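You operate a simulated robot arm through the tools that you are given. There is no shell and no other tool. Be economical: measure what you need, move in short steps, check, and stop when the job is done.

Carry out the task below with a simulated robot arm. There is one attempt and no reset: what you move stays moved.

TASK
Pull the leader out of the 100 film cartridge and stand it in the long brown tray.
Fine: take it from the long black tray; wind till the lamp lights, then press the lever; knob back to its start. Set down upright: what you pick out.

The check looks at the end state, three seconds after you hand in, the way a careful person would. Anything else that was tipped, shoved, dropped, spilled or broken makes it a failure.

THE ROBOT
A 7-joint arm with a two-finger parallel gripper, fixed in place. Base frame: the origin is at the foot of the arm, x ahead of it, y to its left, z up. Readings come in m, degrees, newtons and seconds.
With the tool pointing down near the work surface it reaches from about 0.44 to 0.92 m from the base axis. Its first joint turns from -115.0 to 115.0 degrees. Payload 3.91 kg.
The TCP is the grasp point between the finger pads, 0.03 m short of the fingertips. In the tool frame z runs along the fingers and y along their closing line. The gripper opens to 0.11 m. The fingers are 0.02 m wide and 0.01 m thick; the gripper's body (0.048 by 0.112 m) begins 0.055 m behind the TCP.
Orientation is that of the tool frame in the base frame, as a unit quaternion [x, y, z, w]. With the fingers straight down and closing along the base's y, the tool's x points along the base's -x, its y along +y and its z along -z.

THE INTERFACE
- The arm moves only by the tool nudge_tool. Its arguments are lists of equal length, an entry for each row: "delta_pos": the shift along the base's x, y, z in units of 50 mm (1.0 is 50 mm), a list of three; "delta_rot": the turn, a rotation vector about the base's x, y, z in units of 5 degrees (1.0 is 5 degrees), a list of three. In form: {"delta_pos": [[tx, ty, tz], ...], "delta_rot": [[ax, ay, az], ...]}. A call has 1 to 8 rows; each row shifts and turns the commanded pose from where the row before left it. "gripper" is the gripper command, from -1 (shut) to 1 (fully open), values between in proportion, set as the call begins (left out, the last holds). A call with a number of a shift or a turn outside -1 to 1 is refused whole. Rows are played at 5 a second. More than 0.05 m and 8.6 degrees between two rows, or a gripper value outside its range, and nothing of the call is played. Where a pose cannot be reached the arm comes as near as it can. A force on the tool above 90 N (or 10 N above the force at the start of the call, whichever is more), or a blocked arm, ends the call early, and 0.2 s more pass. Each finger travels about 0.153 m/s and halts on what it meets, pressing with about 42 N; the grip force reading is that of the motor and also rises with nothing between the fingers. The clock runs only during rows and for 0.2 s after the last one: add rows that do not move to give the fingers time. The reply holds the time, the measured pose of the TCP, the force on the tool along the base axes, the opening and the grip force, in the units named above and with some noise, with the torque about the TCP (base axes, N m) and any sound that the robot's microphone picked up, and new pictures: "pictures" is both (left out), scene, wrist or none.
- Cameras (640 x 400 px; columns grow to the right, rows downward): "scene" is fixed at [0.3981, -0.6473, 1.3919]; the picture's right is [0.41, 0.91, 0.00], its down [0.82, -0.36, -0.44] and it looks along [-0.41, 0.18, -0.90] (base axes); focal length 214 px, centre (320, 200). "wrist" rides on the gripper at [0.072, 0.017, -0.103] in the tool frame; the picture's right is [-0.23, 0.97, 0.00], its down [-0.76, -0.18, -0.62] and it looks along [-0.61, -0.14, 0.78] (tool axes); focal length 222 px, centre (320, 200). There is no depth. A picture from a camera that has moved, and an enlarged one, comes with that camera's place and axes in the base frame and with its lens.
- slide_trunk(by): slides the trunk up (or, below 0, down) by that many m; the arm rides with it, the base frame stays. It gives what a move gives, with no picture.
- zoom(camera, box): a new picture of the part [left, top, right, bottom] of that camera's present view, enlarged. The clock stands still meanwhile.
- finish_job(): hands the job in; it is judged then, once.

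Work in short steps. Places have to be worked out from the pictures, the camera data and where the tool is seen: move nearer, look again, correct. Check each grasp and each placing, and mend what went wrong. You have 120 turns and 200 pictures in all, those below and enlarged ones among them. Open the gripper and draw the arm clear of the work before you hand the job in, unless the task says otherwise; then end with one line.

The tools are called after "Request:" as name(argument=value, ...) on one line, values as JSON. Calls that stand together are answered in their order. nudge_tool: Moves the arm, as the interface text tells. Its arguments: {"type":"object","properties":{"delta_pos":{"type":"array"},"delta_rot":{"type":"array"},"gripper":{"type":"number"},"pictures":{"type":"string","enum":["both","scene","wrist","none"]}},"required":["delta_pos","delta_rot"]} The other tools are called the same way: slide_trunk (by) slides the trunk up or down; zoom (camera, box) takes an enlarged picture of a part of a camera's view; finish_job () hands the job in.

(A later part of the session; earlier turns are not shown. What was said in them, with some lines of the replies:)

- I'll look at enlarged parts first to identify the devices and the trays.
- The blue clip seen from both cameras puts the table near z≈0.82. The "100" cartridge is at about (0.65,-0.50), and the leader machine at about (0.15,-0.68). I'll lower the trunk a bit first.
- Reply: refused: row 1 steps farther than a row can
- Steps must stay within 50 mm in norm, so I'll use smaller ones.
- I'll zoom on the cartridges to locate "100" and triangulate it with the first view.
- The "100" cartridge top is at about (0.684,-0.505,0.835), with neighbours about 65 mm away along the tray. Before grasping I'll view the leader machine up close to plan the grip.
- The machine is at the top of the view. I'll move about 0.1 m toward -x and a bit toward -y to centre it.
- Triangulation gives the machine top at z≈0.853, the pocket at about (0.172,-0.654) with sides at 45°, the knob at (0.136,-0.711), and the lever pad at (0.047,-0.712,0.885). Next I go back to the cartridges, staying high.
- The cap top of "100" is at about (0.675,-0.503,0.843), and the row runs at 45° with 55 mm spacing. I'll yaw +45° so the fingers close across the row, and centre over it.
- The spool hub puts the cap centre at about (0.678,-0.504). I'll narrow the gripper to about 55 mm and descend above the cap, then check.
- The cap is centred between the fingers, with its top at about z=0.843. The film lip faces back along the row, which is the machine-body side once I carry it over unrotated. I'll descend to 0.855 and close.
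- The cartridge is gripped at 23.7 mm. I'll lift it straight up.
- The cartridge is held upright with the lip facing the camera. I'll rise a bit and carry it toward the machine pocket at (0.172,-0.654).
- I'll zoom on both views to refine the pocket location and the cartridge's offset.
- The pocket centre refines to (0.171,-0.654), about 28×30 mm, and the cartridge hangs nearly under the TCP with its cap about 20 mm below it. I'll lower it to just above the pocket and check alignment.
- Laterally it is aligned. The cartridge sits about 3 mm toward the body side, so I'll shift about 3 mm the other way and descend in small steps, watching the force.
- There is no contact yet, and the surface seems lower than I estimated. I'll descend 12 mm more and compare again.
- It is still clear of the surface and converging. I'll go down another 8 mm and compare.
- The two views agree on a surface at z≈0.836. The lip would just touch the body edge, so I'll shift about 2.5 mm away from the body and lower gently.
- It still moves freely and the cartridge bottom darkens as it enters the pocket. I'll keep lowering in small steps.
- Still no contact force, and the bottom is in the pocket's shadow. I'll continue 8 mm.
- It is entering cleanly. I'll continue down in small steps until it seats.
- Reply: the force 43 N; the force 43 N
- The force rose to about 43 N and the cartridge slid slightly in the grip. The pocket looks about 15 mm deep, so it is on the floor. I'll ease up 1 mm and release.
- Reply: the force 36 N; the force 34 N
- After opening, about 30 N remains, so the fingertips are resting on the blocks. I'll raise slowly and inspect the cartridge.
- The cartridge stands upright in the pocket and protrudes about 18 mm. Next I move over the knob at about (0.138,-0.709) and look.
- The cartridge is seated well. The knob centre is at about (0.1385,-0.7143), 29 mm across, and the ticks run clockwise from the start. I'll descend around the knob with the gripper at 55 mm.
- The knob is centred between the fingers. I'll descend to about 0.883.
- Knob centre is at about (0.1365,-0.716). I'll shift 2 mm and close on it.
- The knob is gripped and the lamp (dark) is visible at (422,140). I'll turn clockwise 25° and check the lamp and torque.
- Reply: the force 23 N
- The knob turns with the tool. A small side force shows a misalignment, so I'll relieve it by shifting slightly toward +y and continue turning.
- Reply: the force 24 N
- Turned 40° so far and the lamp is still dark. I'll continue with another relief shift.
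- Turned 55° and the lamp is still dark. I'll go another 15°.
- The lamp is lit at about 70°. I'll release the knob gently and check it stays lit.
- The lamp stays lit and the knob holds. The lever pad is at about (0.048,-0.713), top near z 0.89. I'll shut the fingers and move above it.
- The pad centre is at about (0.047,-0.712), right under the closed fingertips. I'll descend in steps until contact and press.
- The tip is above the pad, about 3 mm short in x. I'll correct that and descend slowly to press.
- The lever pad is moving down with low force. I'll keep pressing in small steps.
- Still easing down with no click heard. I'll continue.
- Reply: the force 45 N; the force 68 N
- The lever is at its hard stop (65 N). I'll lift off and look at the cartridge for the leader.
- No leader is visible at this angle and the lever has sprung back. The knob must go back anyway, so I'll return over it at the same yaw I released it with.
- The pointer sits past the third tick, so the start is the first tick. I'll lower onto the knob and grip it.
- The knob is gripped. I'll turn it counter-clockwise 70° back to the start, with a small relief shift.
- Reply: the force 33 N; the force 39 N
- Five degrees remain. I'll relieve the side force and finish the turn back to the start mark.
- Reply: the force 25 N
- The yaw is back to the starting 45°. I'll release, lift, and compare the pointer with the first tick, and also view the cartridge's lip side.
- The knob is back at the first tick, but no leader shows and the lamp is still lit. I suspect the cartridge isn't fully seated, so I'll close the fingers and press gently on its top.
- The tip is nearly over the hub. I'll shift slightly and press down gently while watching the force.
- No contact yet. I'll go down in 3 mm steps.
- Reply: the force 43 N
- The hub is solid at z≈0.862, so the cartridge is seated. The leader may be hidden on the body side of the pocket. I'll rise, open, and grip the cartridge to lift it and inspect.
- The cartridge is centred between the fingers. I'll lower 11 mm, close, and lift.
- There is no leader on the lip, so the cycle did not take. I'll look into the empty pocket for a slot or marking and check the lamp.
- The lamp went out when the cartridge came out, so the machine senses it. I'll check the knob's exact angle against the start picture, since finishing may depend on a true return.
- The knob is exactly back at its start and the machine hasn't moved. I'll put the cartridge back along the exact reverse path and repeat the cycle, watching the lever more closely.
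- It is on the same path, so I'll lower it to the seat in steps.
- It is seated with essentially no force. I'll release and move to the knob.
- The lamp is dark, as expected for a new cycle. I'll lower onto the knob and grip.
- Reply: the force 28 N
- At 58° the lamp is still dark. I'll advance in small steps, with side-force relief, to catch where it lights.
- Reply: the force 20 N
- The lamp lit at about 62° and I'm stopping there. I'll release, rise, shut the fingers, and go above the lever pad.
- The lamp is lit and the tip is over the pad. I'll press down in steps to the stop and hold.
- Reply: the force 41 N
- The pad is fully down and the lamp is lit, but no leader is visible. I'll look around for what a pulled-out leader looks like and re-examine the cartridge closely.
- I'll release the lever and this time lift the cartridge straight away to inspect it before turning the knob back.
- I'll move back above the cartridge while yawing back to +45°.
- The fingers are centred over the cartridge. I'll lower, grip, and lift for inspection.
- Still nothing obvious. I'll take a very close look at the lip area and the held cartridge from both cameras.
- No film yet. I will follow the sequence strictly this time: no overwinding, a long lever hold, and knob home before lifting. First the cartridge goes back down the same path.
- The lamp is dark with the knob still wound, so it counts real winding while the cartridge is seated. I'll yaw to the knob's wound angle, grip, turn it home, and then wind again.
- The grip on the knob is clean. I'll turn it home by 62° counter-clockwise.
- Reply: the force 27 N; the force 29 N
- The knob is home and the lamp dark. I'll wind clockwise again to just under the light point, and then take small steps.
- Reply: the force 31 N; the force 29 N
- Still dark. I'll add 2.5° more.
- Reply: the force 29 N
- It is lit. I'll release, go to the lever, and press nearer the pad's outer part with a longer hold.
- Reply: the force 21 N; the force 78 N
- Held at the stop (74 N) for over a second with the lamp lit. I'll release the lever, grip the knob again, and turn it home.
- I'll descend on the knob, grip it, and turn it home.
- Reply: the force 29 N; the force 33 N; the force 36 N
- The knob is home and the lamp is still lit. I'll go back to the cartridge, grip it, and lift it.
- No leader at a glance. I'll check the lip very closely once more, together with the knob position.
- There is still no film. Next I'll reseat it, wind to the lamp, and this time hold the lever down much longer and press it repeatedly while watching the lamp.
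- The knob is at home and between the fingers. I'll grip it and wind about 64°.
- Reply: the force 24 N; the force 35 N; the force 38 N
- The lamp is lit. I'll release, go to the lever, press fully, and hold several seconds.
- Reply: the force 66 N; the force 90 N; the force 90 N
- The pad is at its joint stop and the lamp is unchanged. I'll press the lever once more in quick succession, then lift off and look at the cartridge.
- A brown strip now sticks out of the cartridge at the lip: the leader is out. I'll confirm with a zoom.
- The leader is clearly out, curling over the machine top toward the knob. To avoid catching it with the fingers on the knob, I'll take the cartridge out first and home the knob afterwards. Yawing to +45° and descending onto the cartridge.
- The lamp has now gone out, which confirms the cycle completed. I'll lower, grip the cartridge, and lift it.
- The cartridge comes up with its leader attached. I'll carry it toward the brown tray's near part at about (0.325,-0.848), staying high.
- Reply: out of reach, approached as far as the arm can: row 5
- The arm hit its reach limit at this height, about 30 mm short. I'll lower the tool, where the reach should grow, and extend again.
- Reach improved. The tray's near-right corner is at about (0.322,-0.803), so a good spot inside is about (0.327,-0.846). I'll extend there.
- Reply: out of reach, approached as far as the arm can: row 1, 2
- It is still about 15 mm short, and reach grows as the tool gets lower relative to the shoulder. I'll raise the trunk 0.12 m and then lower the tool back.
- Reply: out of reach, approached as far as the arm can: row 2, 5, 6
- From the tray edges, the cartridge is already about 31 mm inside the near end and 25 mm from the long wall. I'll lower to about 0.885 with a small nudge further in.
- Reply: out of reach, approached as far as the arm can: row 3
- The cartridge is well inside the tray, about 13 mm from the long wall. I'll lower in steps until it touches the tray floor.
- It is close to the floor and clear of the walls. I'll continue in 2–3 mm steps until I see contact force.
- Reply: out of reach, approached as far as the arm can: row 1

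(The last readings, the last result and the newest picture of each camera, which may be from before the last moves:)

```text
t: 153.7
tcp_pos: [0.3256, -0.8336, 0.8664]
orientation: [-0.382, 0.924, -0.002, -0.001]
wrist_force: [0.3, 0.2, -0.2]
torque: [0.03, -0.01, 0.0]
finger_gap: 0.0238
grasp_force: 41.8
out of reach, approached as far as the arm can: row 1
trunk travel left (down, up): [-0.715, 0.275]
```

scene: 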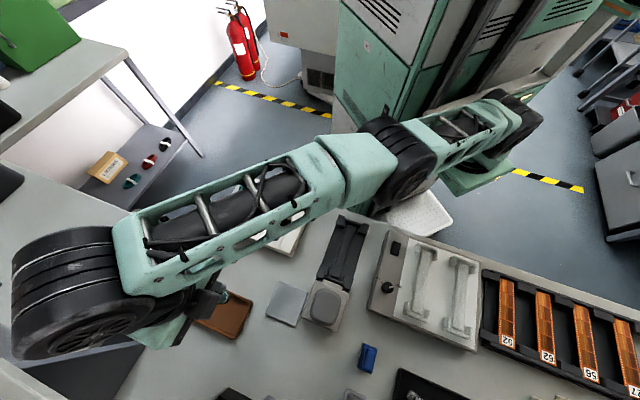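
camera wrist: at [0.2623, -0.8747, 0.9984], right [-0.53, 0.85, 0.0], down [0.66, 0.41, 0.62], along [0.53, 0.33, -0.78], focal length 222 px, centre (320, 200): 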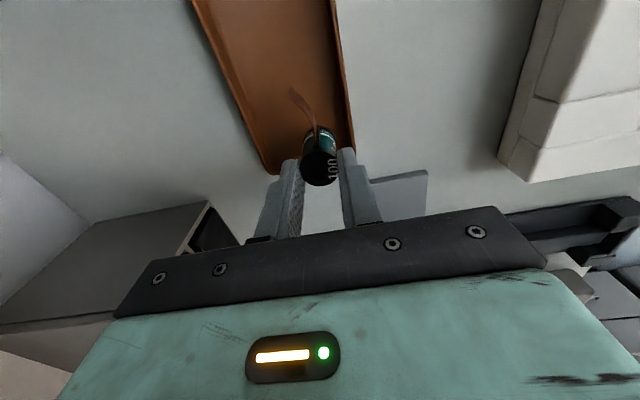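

The arm is at its reach limit, so I'll lower the last few millimetres with the trunk.

Request:
slide_trunk(by=-0.003)

Request:
slide_trunk(by=-0.002)

```text
t: 154.2
tcp_pos: [0.3246, -0.8342, 0.8659]
orientation: [-0.382, 0.924, -0.002, 0.0]
wrist_force: [0.4, 1.7, 10.2]
torque: [0.09, -0.02, -0.01]
finger_gap: 0.0236
grasp_force: 42.2
trunk travel left (down, up): [-0.712, 0.278]
```

```text
t: 154.7
tcp_pos: [0.3243, -0.834, 0.8658]
orientation: [-0.382, 0.924, -0.004, -0.001]
wrist_force: [0.9, 1.7, 25.7]
torque: [0.06, -0.05, 0.01]
finger_gap: 0.0234
grasp_force: 41.6
trunk travel left (down, up): [-0.71, 0.28]
```

There is floor contact at about 25 N. I'll relax by 2 mm and open the fingers modestly.

Request:
slide_trunk(by=0.002)

Request:
nudge_tool(delta_pos=[[0, 0, 0], [0, 0, 0], [0, 0, 0]], delta_rot=[[0, 0, 0], [0, 0, 0], [0, 0, 0]], gripper=-0.1, pictures="wrist")

```text
t: 155.3
tcp_pos: [0.3255, -0.8332, 0.865]
orientation: [-0.384, 0.923, -0.003, 0.0]
wrist_force: [0.8, -4.3, 23.4]
torque: [-0.26, -0.06, 0.01]
finger_gap: 0.0237
grasp_force: 41.8
trunk travel left (down, up): [-0.712, 0.278]
```

```text
t: 156.1
tcp_pos: [0.3253, -0.833, 0.8633]
orientation: [-0.382, 0.924, -0.002, 0.001]
wrist_force: [1.0, 0.4, 0.2]
torque: [0.02, 0.02, 0.0]
finger_gap: 0.0497
grasp_force: 0.1
trunk travel left (down, up): [-0.712, 0.278]
camera wrist: at [0.2621, -0.8725, 0.9673], right [-0.53, 0.85, 0.0], down [0.66, 0.41, 0.62], along [0.53, 0.33, -0.78], focal length 222 px, centre (320, 200)
```

wrist: 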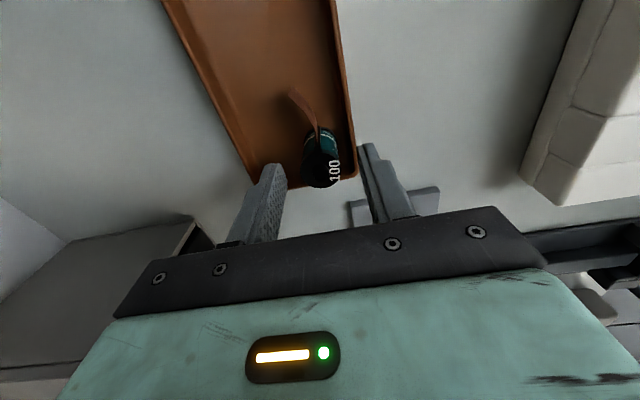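

Released and standing. I'll rise vertically with the trunk and check it.

Request:
slide_trunk(by=0.09)

Request:
zoom(camera="wrist", box=[220, 50, 420, 190])

```text
t: 157.3
tcp_pos: [0.3249, -0.8331, 0.9534]
orientation: [-0.383, 0.924, -0.001, -0.001]
wrist_force: [0.7, -0.1, 0.7]
torque: [-0.02, -0.03, 0.0]
finger_gap: 0.0496
grasp_force: 0.1
trunk travel left (down, up): [-0.802, 0.188]
```

```text
2.86 times, centred on (320, 120) of wrist
camera zoom: at [0.2622, -0.8726, 1.0577], right [-0.53, 0.85, 0.0], down [0.66, 0.41, 0.62], along [0.53, 0.33, -0.78], focal length 635 px, centre (320, 429)
```

zoom: 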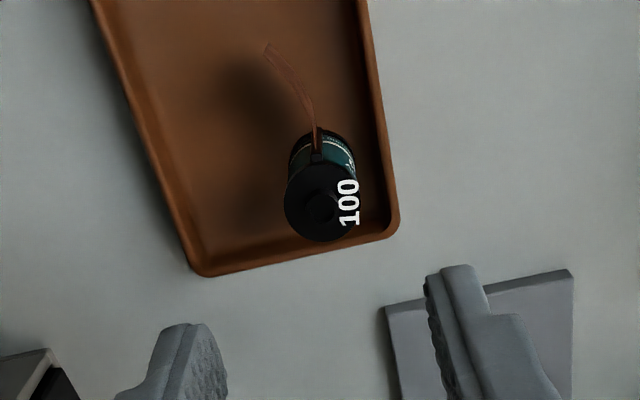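

The cartridge stands upright in the brown tray with its leader out. Next is the knob: I'll move back over it at its wound yaw.

Request:
nudge_tool(delta_pos=[[-0.1, 0.1, 0.4], [-0.6, 0.4, 0], [-0.7, 0.42, 0], [-0.7, 0.42, 0], [-0.7, 0.42, 0], [-0.7, 0.42, 0], [-0.26, 0.2, 0], [0, 0, 0]], delta_rot=[[0, 0, 0], [0, 0, -1], [0, 0, -1], [0, 0, -1], [0, 0, -1], [0, 0, -1], [0, 0, -1], [0, 0, -1]], gripper=0, pictures="none")

Request:
nudge_tool(delta_pos=[[0, 0, 0], [0, 0, 0], [0, 0, 0], [0, 0, 0], [0, 0, 0], [0, 0, 0], [0, 0, 0]], delta_rot=[[0, 0, -1], [0, 0, -1], [0, 0, -1], [0, 0, -1], [0, 0, -1], [0, 0, -0.8], [0, 0, 0]], pictures="wrist")

```text
t: 159.1
tcp_pos: [0.1391, -0.8359, 0.964]
orientation: [-0.087, 0.996, -0.001, 0.0]
wrist_force: [0.0, -0.1, -0.7]
torque: [0.03, 0.05, 0.04]
finger_gap: 0.0549
grasp_force: 0.0
out of reach, approached as far as the arm can: row 1, 2, 3, 4, 5, 6, 7
trunk travel left (down, up): [-0.802, 0.188]
```

```text
t: 160.7
tcp_pos: [0.1373, -0.8353, 0.9667]
orientation: [0.166, 0.986, 0.0, -0.001]
wrist_force: [0.1, 0.1, 0.4]
torque: [0.02, -0.01, 0.0]
finger_gap: 0.0547
grasp_force: 0.1
trunk travel left (down, up): [-0.802, 0.188]
camera wrist: at [0.0757, -0.7962, 1.0695], right [0.53, 0.85, 0.0], down [0.66, -0.42, 0.62], along [0.53, -0.33, -0.78], focal length 222 px, centre (320, 200)
```

wrist: 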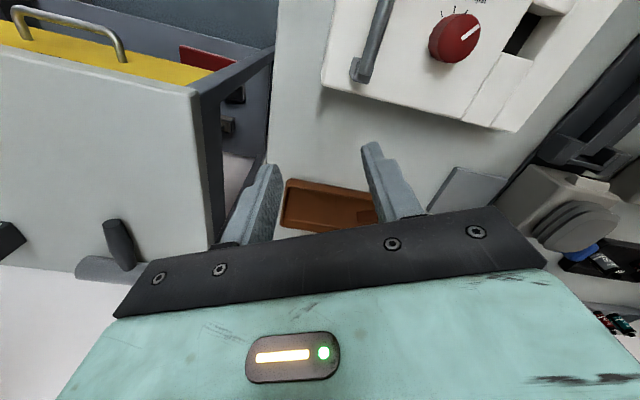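

The commanded pose had accumulated extra outward shift, so I'm 0.12 m short in y. No collision occurred because everything stayed above 0.92. I'll move in +y to the knob.

Request:
nudge_tool(delta_pos=[[0, 0.8, 0], [0, 0.8, 0], [0, 0.84, 0], [0, 0, 0]], delta_rot=[[0, 0, 0], [0, 0, 0], [0, 0, 0], [0, 0, 0]], pictures="wrist")

```text
t: 161.7
tcp_pos: [0.1397, -0.7119, 0.9657]
orientation: [0.165, 0.986, -0.002, -0.001]
wrist_force: [0.3, 1.1, 1.0]
torque: [0.02, 0.0, 0.02]
finger_gap: 0.0553
grasp_force: 0.0
trunk travel left (down, up): [-0.802, 0.188]
camera wrist: at [0.0775, -0.6731, 1.0691], right [0.53, 0.85, 0.0], down [0.66, -0.41, 0.62], along [0.53, -0.33, -0.78], focal length 222 px, centre (320, 200)
```

wrist: 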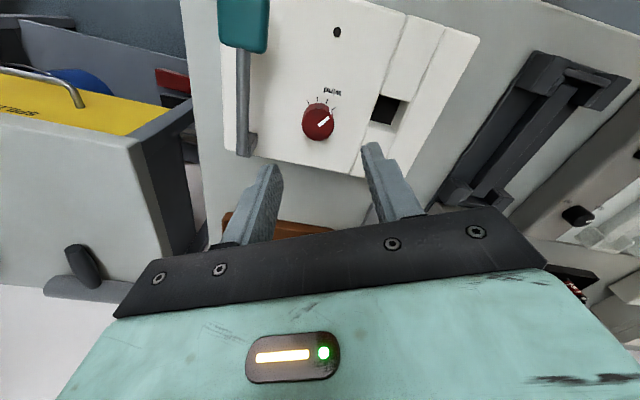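

Request:
zoom(camera="wrist", box=[270, 80, 370, 145])

Request:
zoom(camera="scene", box=[210, 165, 320, 235])

```text
6.15 times, centred on (320, 112) of wrist
camera zoom: at [0.0775, -0.6731, 1.0691], right [0.53, 0.85, 0.0], down [0.66, -0.41, 0.62], along [0.53, -0.33, -0.78], focal length 1367 px, centre (320, 738)
```

zoom: 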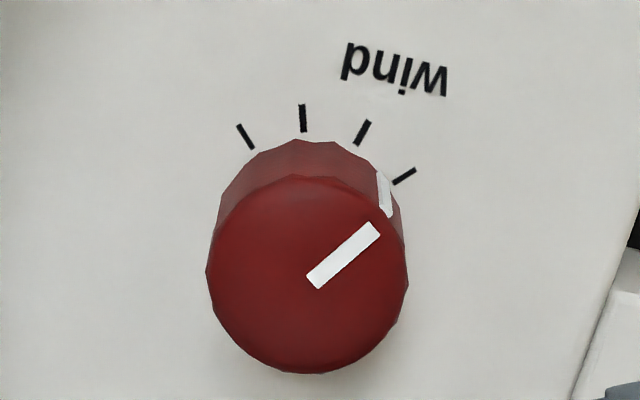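

```text
5.71 times, centred on (265, 200) of scene
camera zoom: at [0.3981, -0.6473, 1.3919], right [0.41, 0.91, 0.0], down [0.82, -0.36, -0.44], along [-0.41, 0.18, -0.9], focal length 1226 px, centre (634, 200)
```

zoom: 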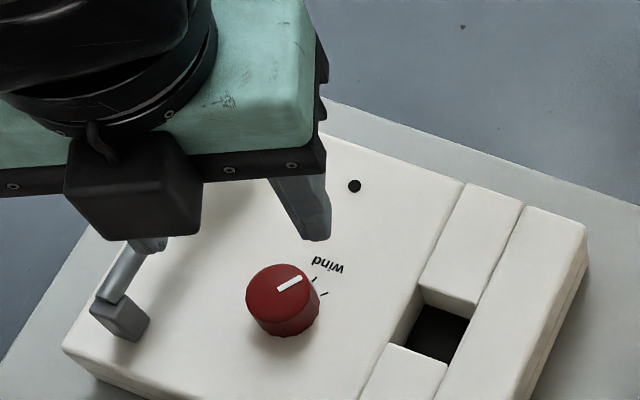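

The knob has drifted to the last tick, about 78° from the start. I'll grip it here and turn back about 75°, then check and trim.

Request:
nudge_tool(delta_pos=[[-0.07, -0.02, -0.5], [0, 0, -0.5], [0, 0, -0.4], [0, 0, -0.24], [0, 0, 0]], delta_rot=[[0, 0, 0], [0, 0, 0], [0, 0, 0], [0, 0, 0], [0, 0, 0]], pictures="wrist")

```text
t: 162.9
tcp_pos: [0.1368, -0.7138, 0.8835]
orientation: [0.165, 0.986, 0.0, 0.0]
wrist_force: [0.5, 0.4, 0.8]
torque: [-0.02, 0.03, 0.04]
finger_gap: 0.0551
grasp_force: 0.0
trunk travel left (down, up): [-0.802, 0.188]
camera wrist: at [0.0724, -0.6747, 0.9872], right [0.53, 0.85, 0.0], down [0.66, -0.42, 0.62], along [0.53, -0.33, -0.78], focal length 222 px, centre (320, 200)
```

wrist: 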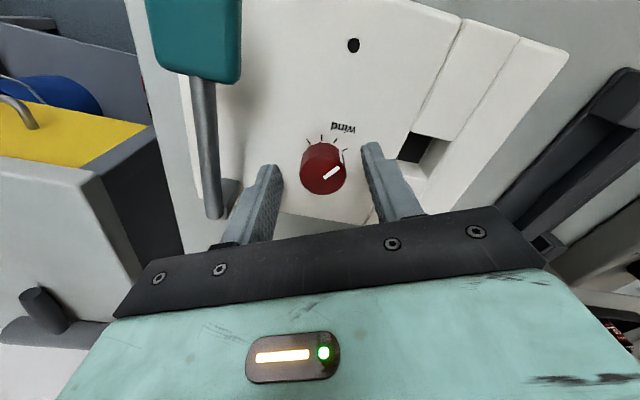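

The knob is centred between the fingers. I'll grip and turn it counter-clockwise 75°.

Request:
nudge_tool(delta_pos=[[0, 0, 0], [0, 0, 0], [0, 0, 0]], delta_rot=[[0, 0, 0], [0, 0, 0], [0, 0, 0]], gripper=-0.8, pictures="none")

Request:
nudge_tool(delta_pos=[[0, 0, 0], [0, 0, 0], [0, 0, 0], [0, 0, 0], [0, -0.02, 0], [0, 0, 0], [0, 0, 0], [0, 0, 0]], delta_rot=[[0, 0, 1], [0, 0, 1], [0, 0, 1], [0, 0, 1], [0, 0, 1], [0, 0, 1], [0, 0, 1], [0, 0, 1]], pictures="none")

Request:
nudge_tool(delta_pos=[[0, -0.02, 0], [0, 0, 0], [0, 0, 0], [0, 0, 0], [0, 0, 0], [0, 0, 0], [0, 0, 0], [0, 0, 0]], delta_rot=[[0, 0, 1], [0, 0, 1], [0, 0, 1], [0, 0, 1], [0, 0, 1], [0, 0, 1], [0, 0, 1], [0, 0, 0]], pictures="none")

Request:
zoom(camera="wrist", box=[270, 110, 370, 200])

```text
t: 163.7
tcp_pos: [0.1347, -0.713, 0.8823]
orientation: [0.165, 0.986, 0.0, -0.001]
wrist_force: [2.3, 8.1, 0.8]
torque: [0.3, -0.12, 0.04]
finger_gap: 0.029
grasp_force: 45.0
trunk travel left (down, up): [-0.802, 0.188]
```

```text
t: 165.5
tcp_pos: [0.1358, -0.7148, 0.8825]
orientation: [-0.183, 0.983, -0.002, 0.0]
wrist_force: [1.8, 1.8, 2.6]
torque: [0.08, -0.16, 0.0]
finger_gap: 0.029
grasp_force: 44.7
trunk travel left (down, up): [-0.802, 0.188]
```

```text
t: 167.3
tcp_pos: [0.1378, -0.7153, 0.882]
orientation: [-0.471, 0.882, -0.003, 0.0]
wrist_force: [12.7, -3.0, 7.1]
torque: [0.05, -0.68, -0.04]
finger_gap: 0.0293
grasp_force: 44.9
trunk travel left (down, up): [-0.802, 0.188]
```

```text
4.44 times, centred on (320, 155) of wrist
camera zoom: at [0.0821, -0.7674, 0.9871], right [-0.68, 0.73, 0.0], down [0.57, 0.54, 0.62], along [0.46, 0.42, -0.78], focal length 987 px, centre (320, 400)
```

zoom: 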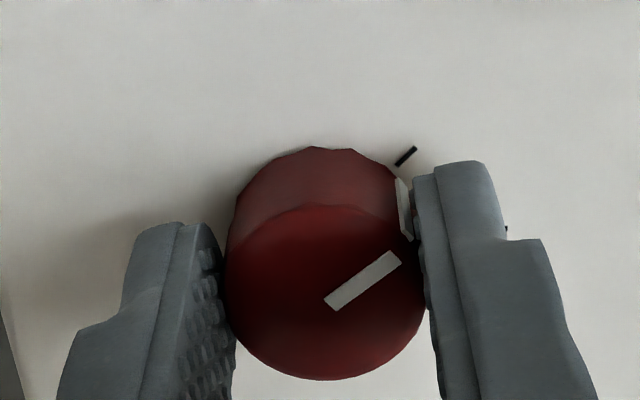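

It looks nearly aligned with the first tick. I'll release, lift, and compare with the start picture from the scene camera.

Request:
nudge_tool(delta_pos=[[0, 0, 0], [0, 0, 0], [0, 0, 0]], delta_rot=[[0, 0, 0], [0, 0, 0], [0, 0, 0]], gripper=0.0, pictures="none")

Request:
nudge_tool(delta_pos=[[0, 0, 0.6], [0, 0, 0.9], [0, 0, 0.2], [0, 0, 0]], delta_rot=[[0, 0, 0], [0, 0, 0], [0, 0, 0], [0, 0, 0]], pictures="none")

Request:
zoom(camera="wrist", box=[270, 70, 370, 135])

Request:
zoom(camera="scene", box=[210, 165, 320, 235])

```text
t: 168.1
tcp_pos: [0.1352, -0.7177, 0.8822]
orientation: [-0.47, 0.883, -0.001, 0.0]
wrist_force: [-0.6, 0.5, -0.5]
torque: [0.01, -0.02, 0.01]
finger_gap: 0.0549
grasp_force: 0.1
trunk travel left (down, up): [-0.802, 0.188]
```

```text
t: 169.1
tcp_pos: [0.1353, -0.7171, 0.965]
orientation: [-0.47, 0.883, -0.001, -0.001]
wrist_force: [0.3, 0.1, -0.3]
torque: [0.03, -0.01, -0.02]
finger_gap: 0.0551
grasp_force: 0.1
trunk travel left (down, up): [-0.802, 0.188]
```

```text
6.15 times, centred on (320, 102) of wrist
camera zoom: at [0.0806, -0.7668, 1.0704], right [-0.68, 0.73, 0.0], down [0.57, 0.53, 0.62], along [0.46, 0.42, -0.78], focal length 1367 px, centre (320, 800)
```

zoom: 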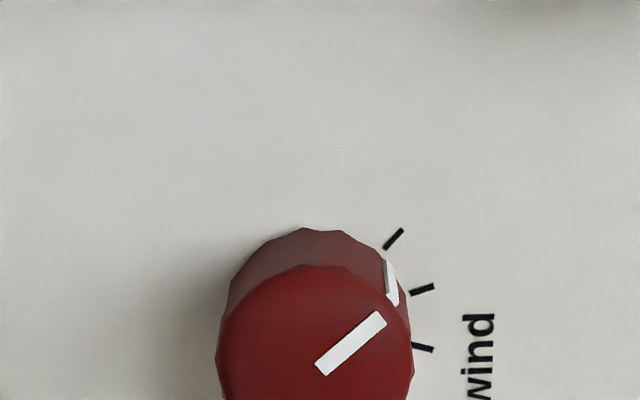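

```text
5.71 times, centred on (265, 200) of scene
camera zoom: at [0.3981, -0.6473, 1.3919], right [0.41, 0.91, 0.0], down [0.82, -0.36, -0.44], along [-0.41, 0.18, -0.9], focal length 1226 px, centre (634, 200)
```

zoom: 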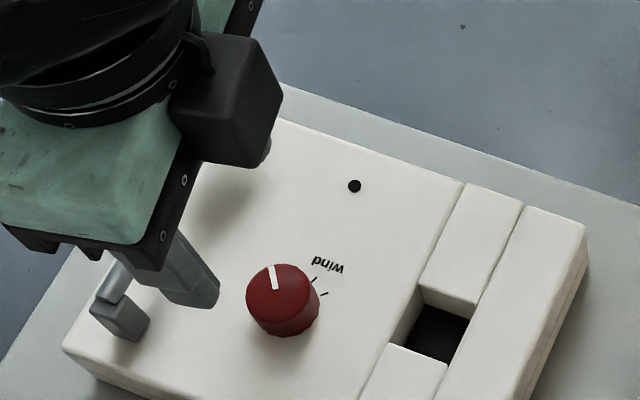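

The knob is about 6° short of the start. I'll grip again at this yaw and turn 6° more.

Request:
nudge_tool(delta_pos=[[0.02, 0.04, -0.6], [0, 0, -0.6], [0, 0, -0.46], [0, 0, 0]], delta_rot=[[0, 0, 0], [0, 0, 0], [0, 0, 0], [0, 0, 0]], pictures="none")

Request:
nudge_tool(delta_pos=[[0, 0, 0], [0, 0, 0], [0, 0, 0]], delta_rot=[[0, 0, 0], [0, 0, 0], [0, 0, 0]], gripper=-0.8, pictures="none")

Request:
nudge_tool(delta_pos=[[0, 0, 0], [0, 0, 0], [0, 0, 0]], delta_rot=[[0, 0, 0.6], [0, 0, 0.6], [0, 0, 0]], pictures="none")

Request:
nudge_tool(delta_pos=[[0, 0, 0], [0, 0, 0], [0, 0, 0]], delta_rot=[[0, 0, 0], [0, 0, 0], [0, 0, 0]], gripper=0.0, pictures="none")

Request:
nudge_tool(delta_pos=[[0, 0, 0.6], [0, 0, 0.9], [0, 0, 0.4], [0, 0, 0]], delta_rot=[[0, 0, 0], [0, 0, 0], [0, 0, 0], [0, 0, 0]], pictures="none")

Request:
zoom(camera="scene", box=[210, 165, 320, 235])

```text
t: 170.1
tcp_pos: [0.1363, -0.7162, 0.8843]
orientation: [-0.47, 0.883, -0.001, -0.001]
wrist_force: [0.2, 0.8, 0.2]
torque: [-0.02, 0.0, -0.01]
finger_gap: 0.0551
grasp_force: 0.0
trunk travel left (down, up): [-0.802, 0.188]
```

```text
t: 170.9
tcp_pos: [0.1369, -0.7171, 0.884]
orientation: [-0.47, 0.883, -0.001, 0.0]
wrist_force: [9.3, -7.4, -3.4]
torque: [-0.44, -0.23, -0.06]
finger_gap: 0.0294
grasp_force: 44.6
trunk travel left (down, up): [-0.802, 0.188]
```

```text
t: 171.7
tcp_pos: [0.1364, -0.7167, 0.8853]
orientation: [-0.515, 0.857, -0.002, 0.0]
wrist_force: [13.1, -15.0, -5.1]
torque: [-0.44, -0.55, -0.55]
finger_gap: 0.0292
grasp_force: 45.3
trunk travel left (down, up): [-0.802, 0.188]
```

```text
t: 172.5
tcp_pos: [0.135, -0.7143, 0.8853]
orientation: [-0.515, 0.857, -0.001, 0.0]
wrist_force: [-1.3, 0.1, 0.0]
torque: [-0.03, 0.03, -0.02]
finger_gap: 0.0549
grasp_force: 0.1
trunk travel left (down, up): [-0.802, 0.188]
```

```text
t: 173.5
tcp_pos: [0.136, -0.7153, 0.981]
orientation: [-0.515, 0.857, -0.001, 0.001]
wrist_force: [0.8, -0.1, 0.5]
torque: [-0.01, 0.01, 0.0]
finger_gap: 0.055
grasp_force: 0.0
trunk travel left (down, up): [-0.802, 0.188]
```

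```text
5.71 times, centred on (265, 200) of scene
camera zoom: at [0.3981, -0.6473, 1.3919], right [0.41, 0.91, 0.0], down [0.82, -0.36, -0.44], along [-0.41, 0.18, -0.9], focal length 1226 px, centre (634, 200)
```

zoom: 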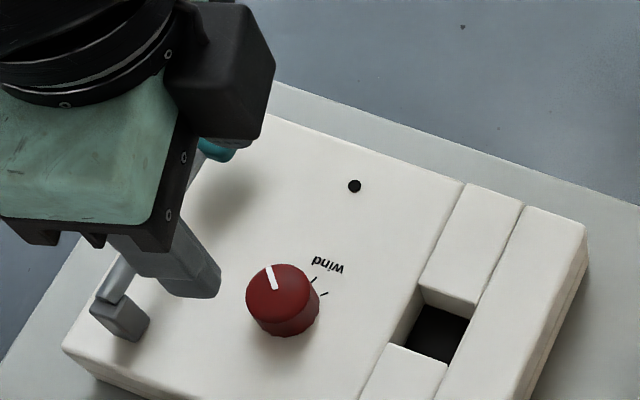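

The knob is back at its start: the pointer matches, and there was a torque rise at the stop. I'll draw the arm up and away, then check everything in the scene picture.

Request:
nudge_tool(delta_pos=[[0, 0, 0.9], [0, 0, 0.9], [0.6, 0.7, 0], [0.6, 0.7, 0], [0.6, 0.7, 0], [0.6, 0.7, 0], [0.6, 0.7, 0], [0, 0, 0]], delta_rot=[[0, 0, -1], [0, 0, -1], [0, 0, -1], [0, 0, -1], [0, 0, -1], [0, 0, -1], [0, 0, -1], [0, 0, 0]], gripper=0.5, pictures="scene")

Request:
zoom(camera="scene", box=[150, 165, 330, 345])

```text
t: 175.3
tcp_pos: [0.285, -0.5388, 1.0697]
orientation: [-0.233, 0.973, -0.001, -0.001]
wrist_force: [-0.5, 0.2, 1.4]
torque: [0.0, -0.01, -0.02]
finger_gap: 0.0828
grasp_force: 0.1
trunk travel left (down, up): [-0.802, 0.188]
```

scene: 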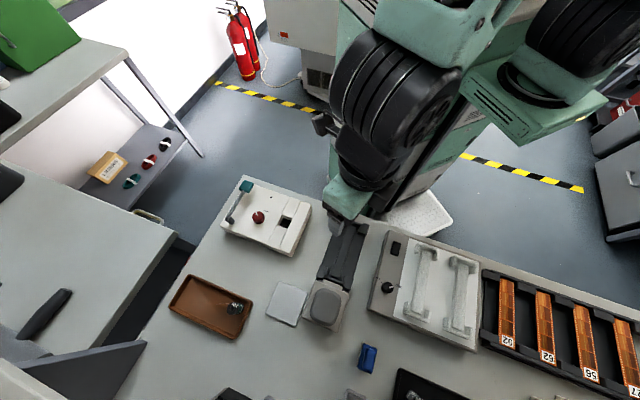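

```text
2.22 times, centred on (240, 255) of scene
camera zoom: at [0.3981, -0.6473, 1.3919], right [0.41, 0.91, 0.0], down [0.82, -0.36, -0.44], along [-0.41, 0.18, -0.9], focal length 477 px, centre (498, 78)
```

zoom: 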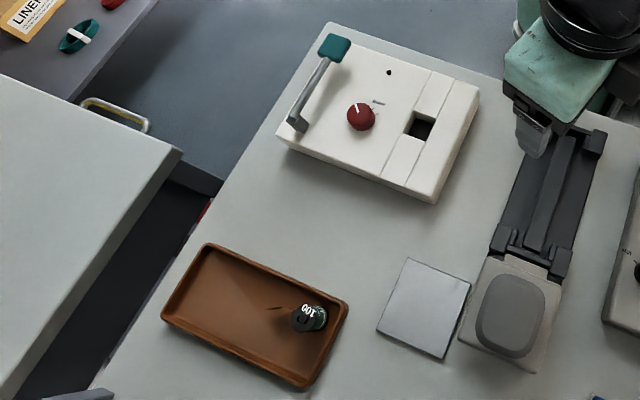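

The "100" cartridge stands upright in the brown tray with its leader out. The knob is home, the lever is up, and nothing else has moved. The arm is clear, so I'll hand in.

Request:
finish_job()

```text
The job is handed in.
```

The 100 cartridge is standing upright in the long brown tray with its leader out, and the knob is back at its start; it took four wind-and-press cycles before the leader came out.
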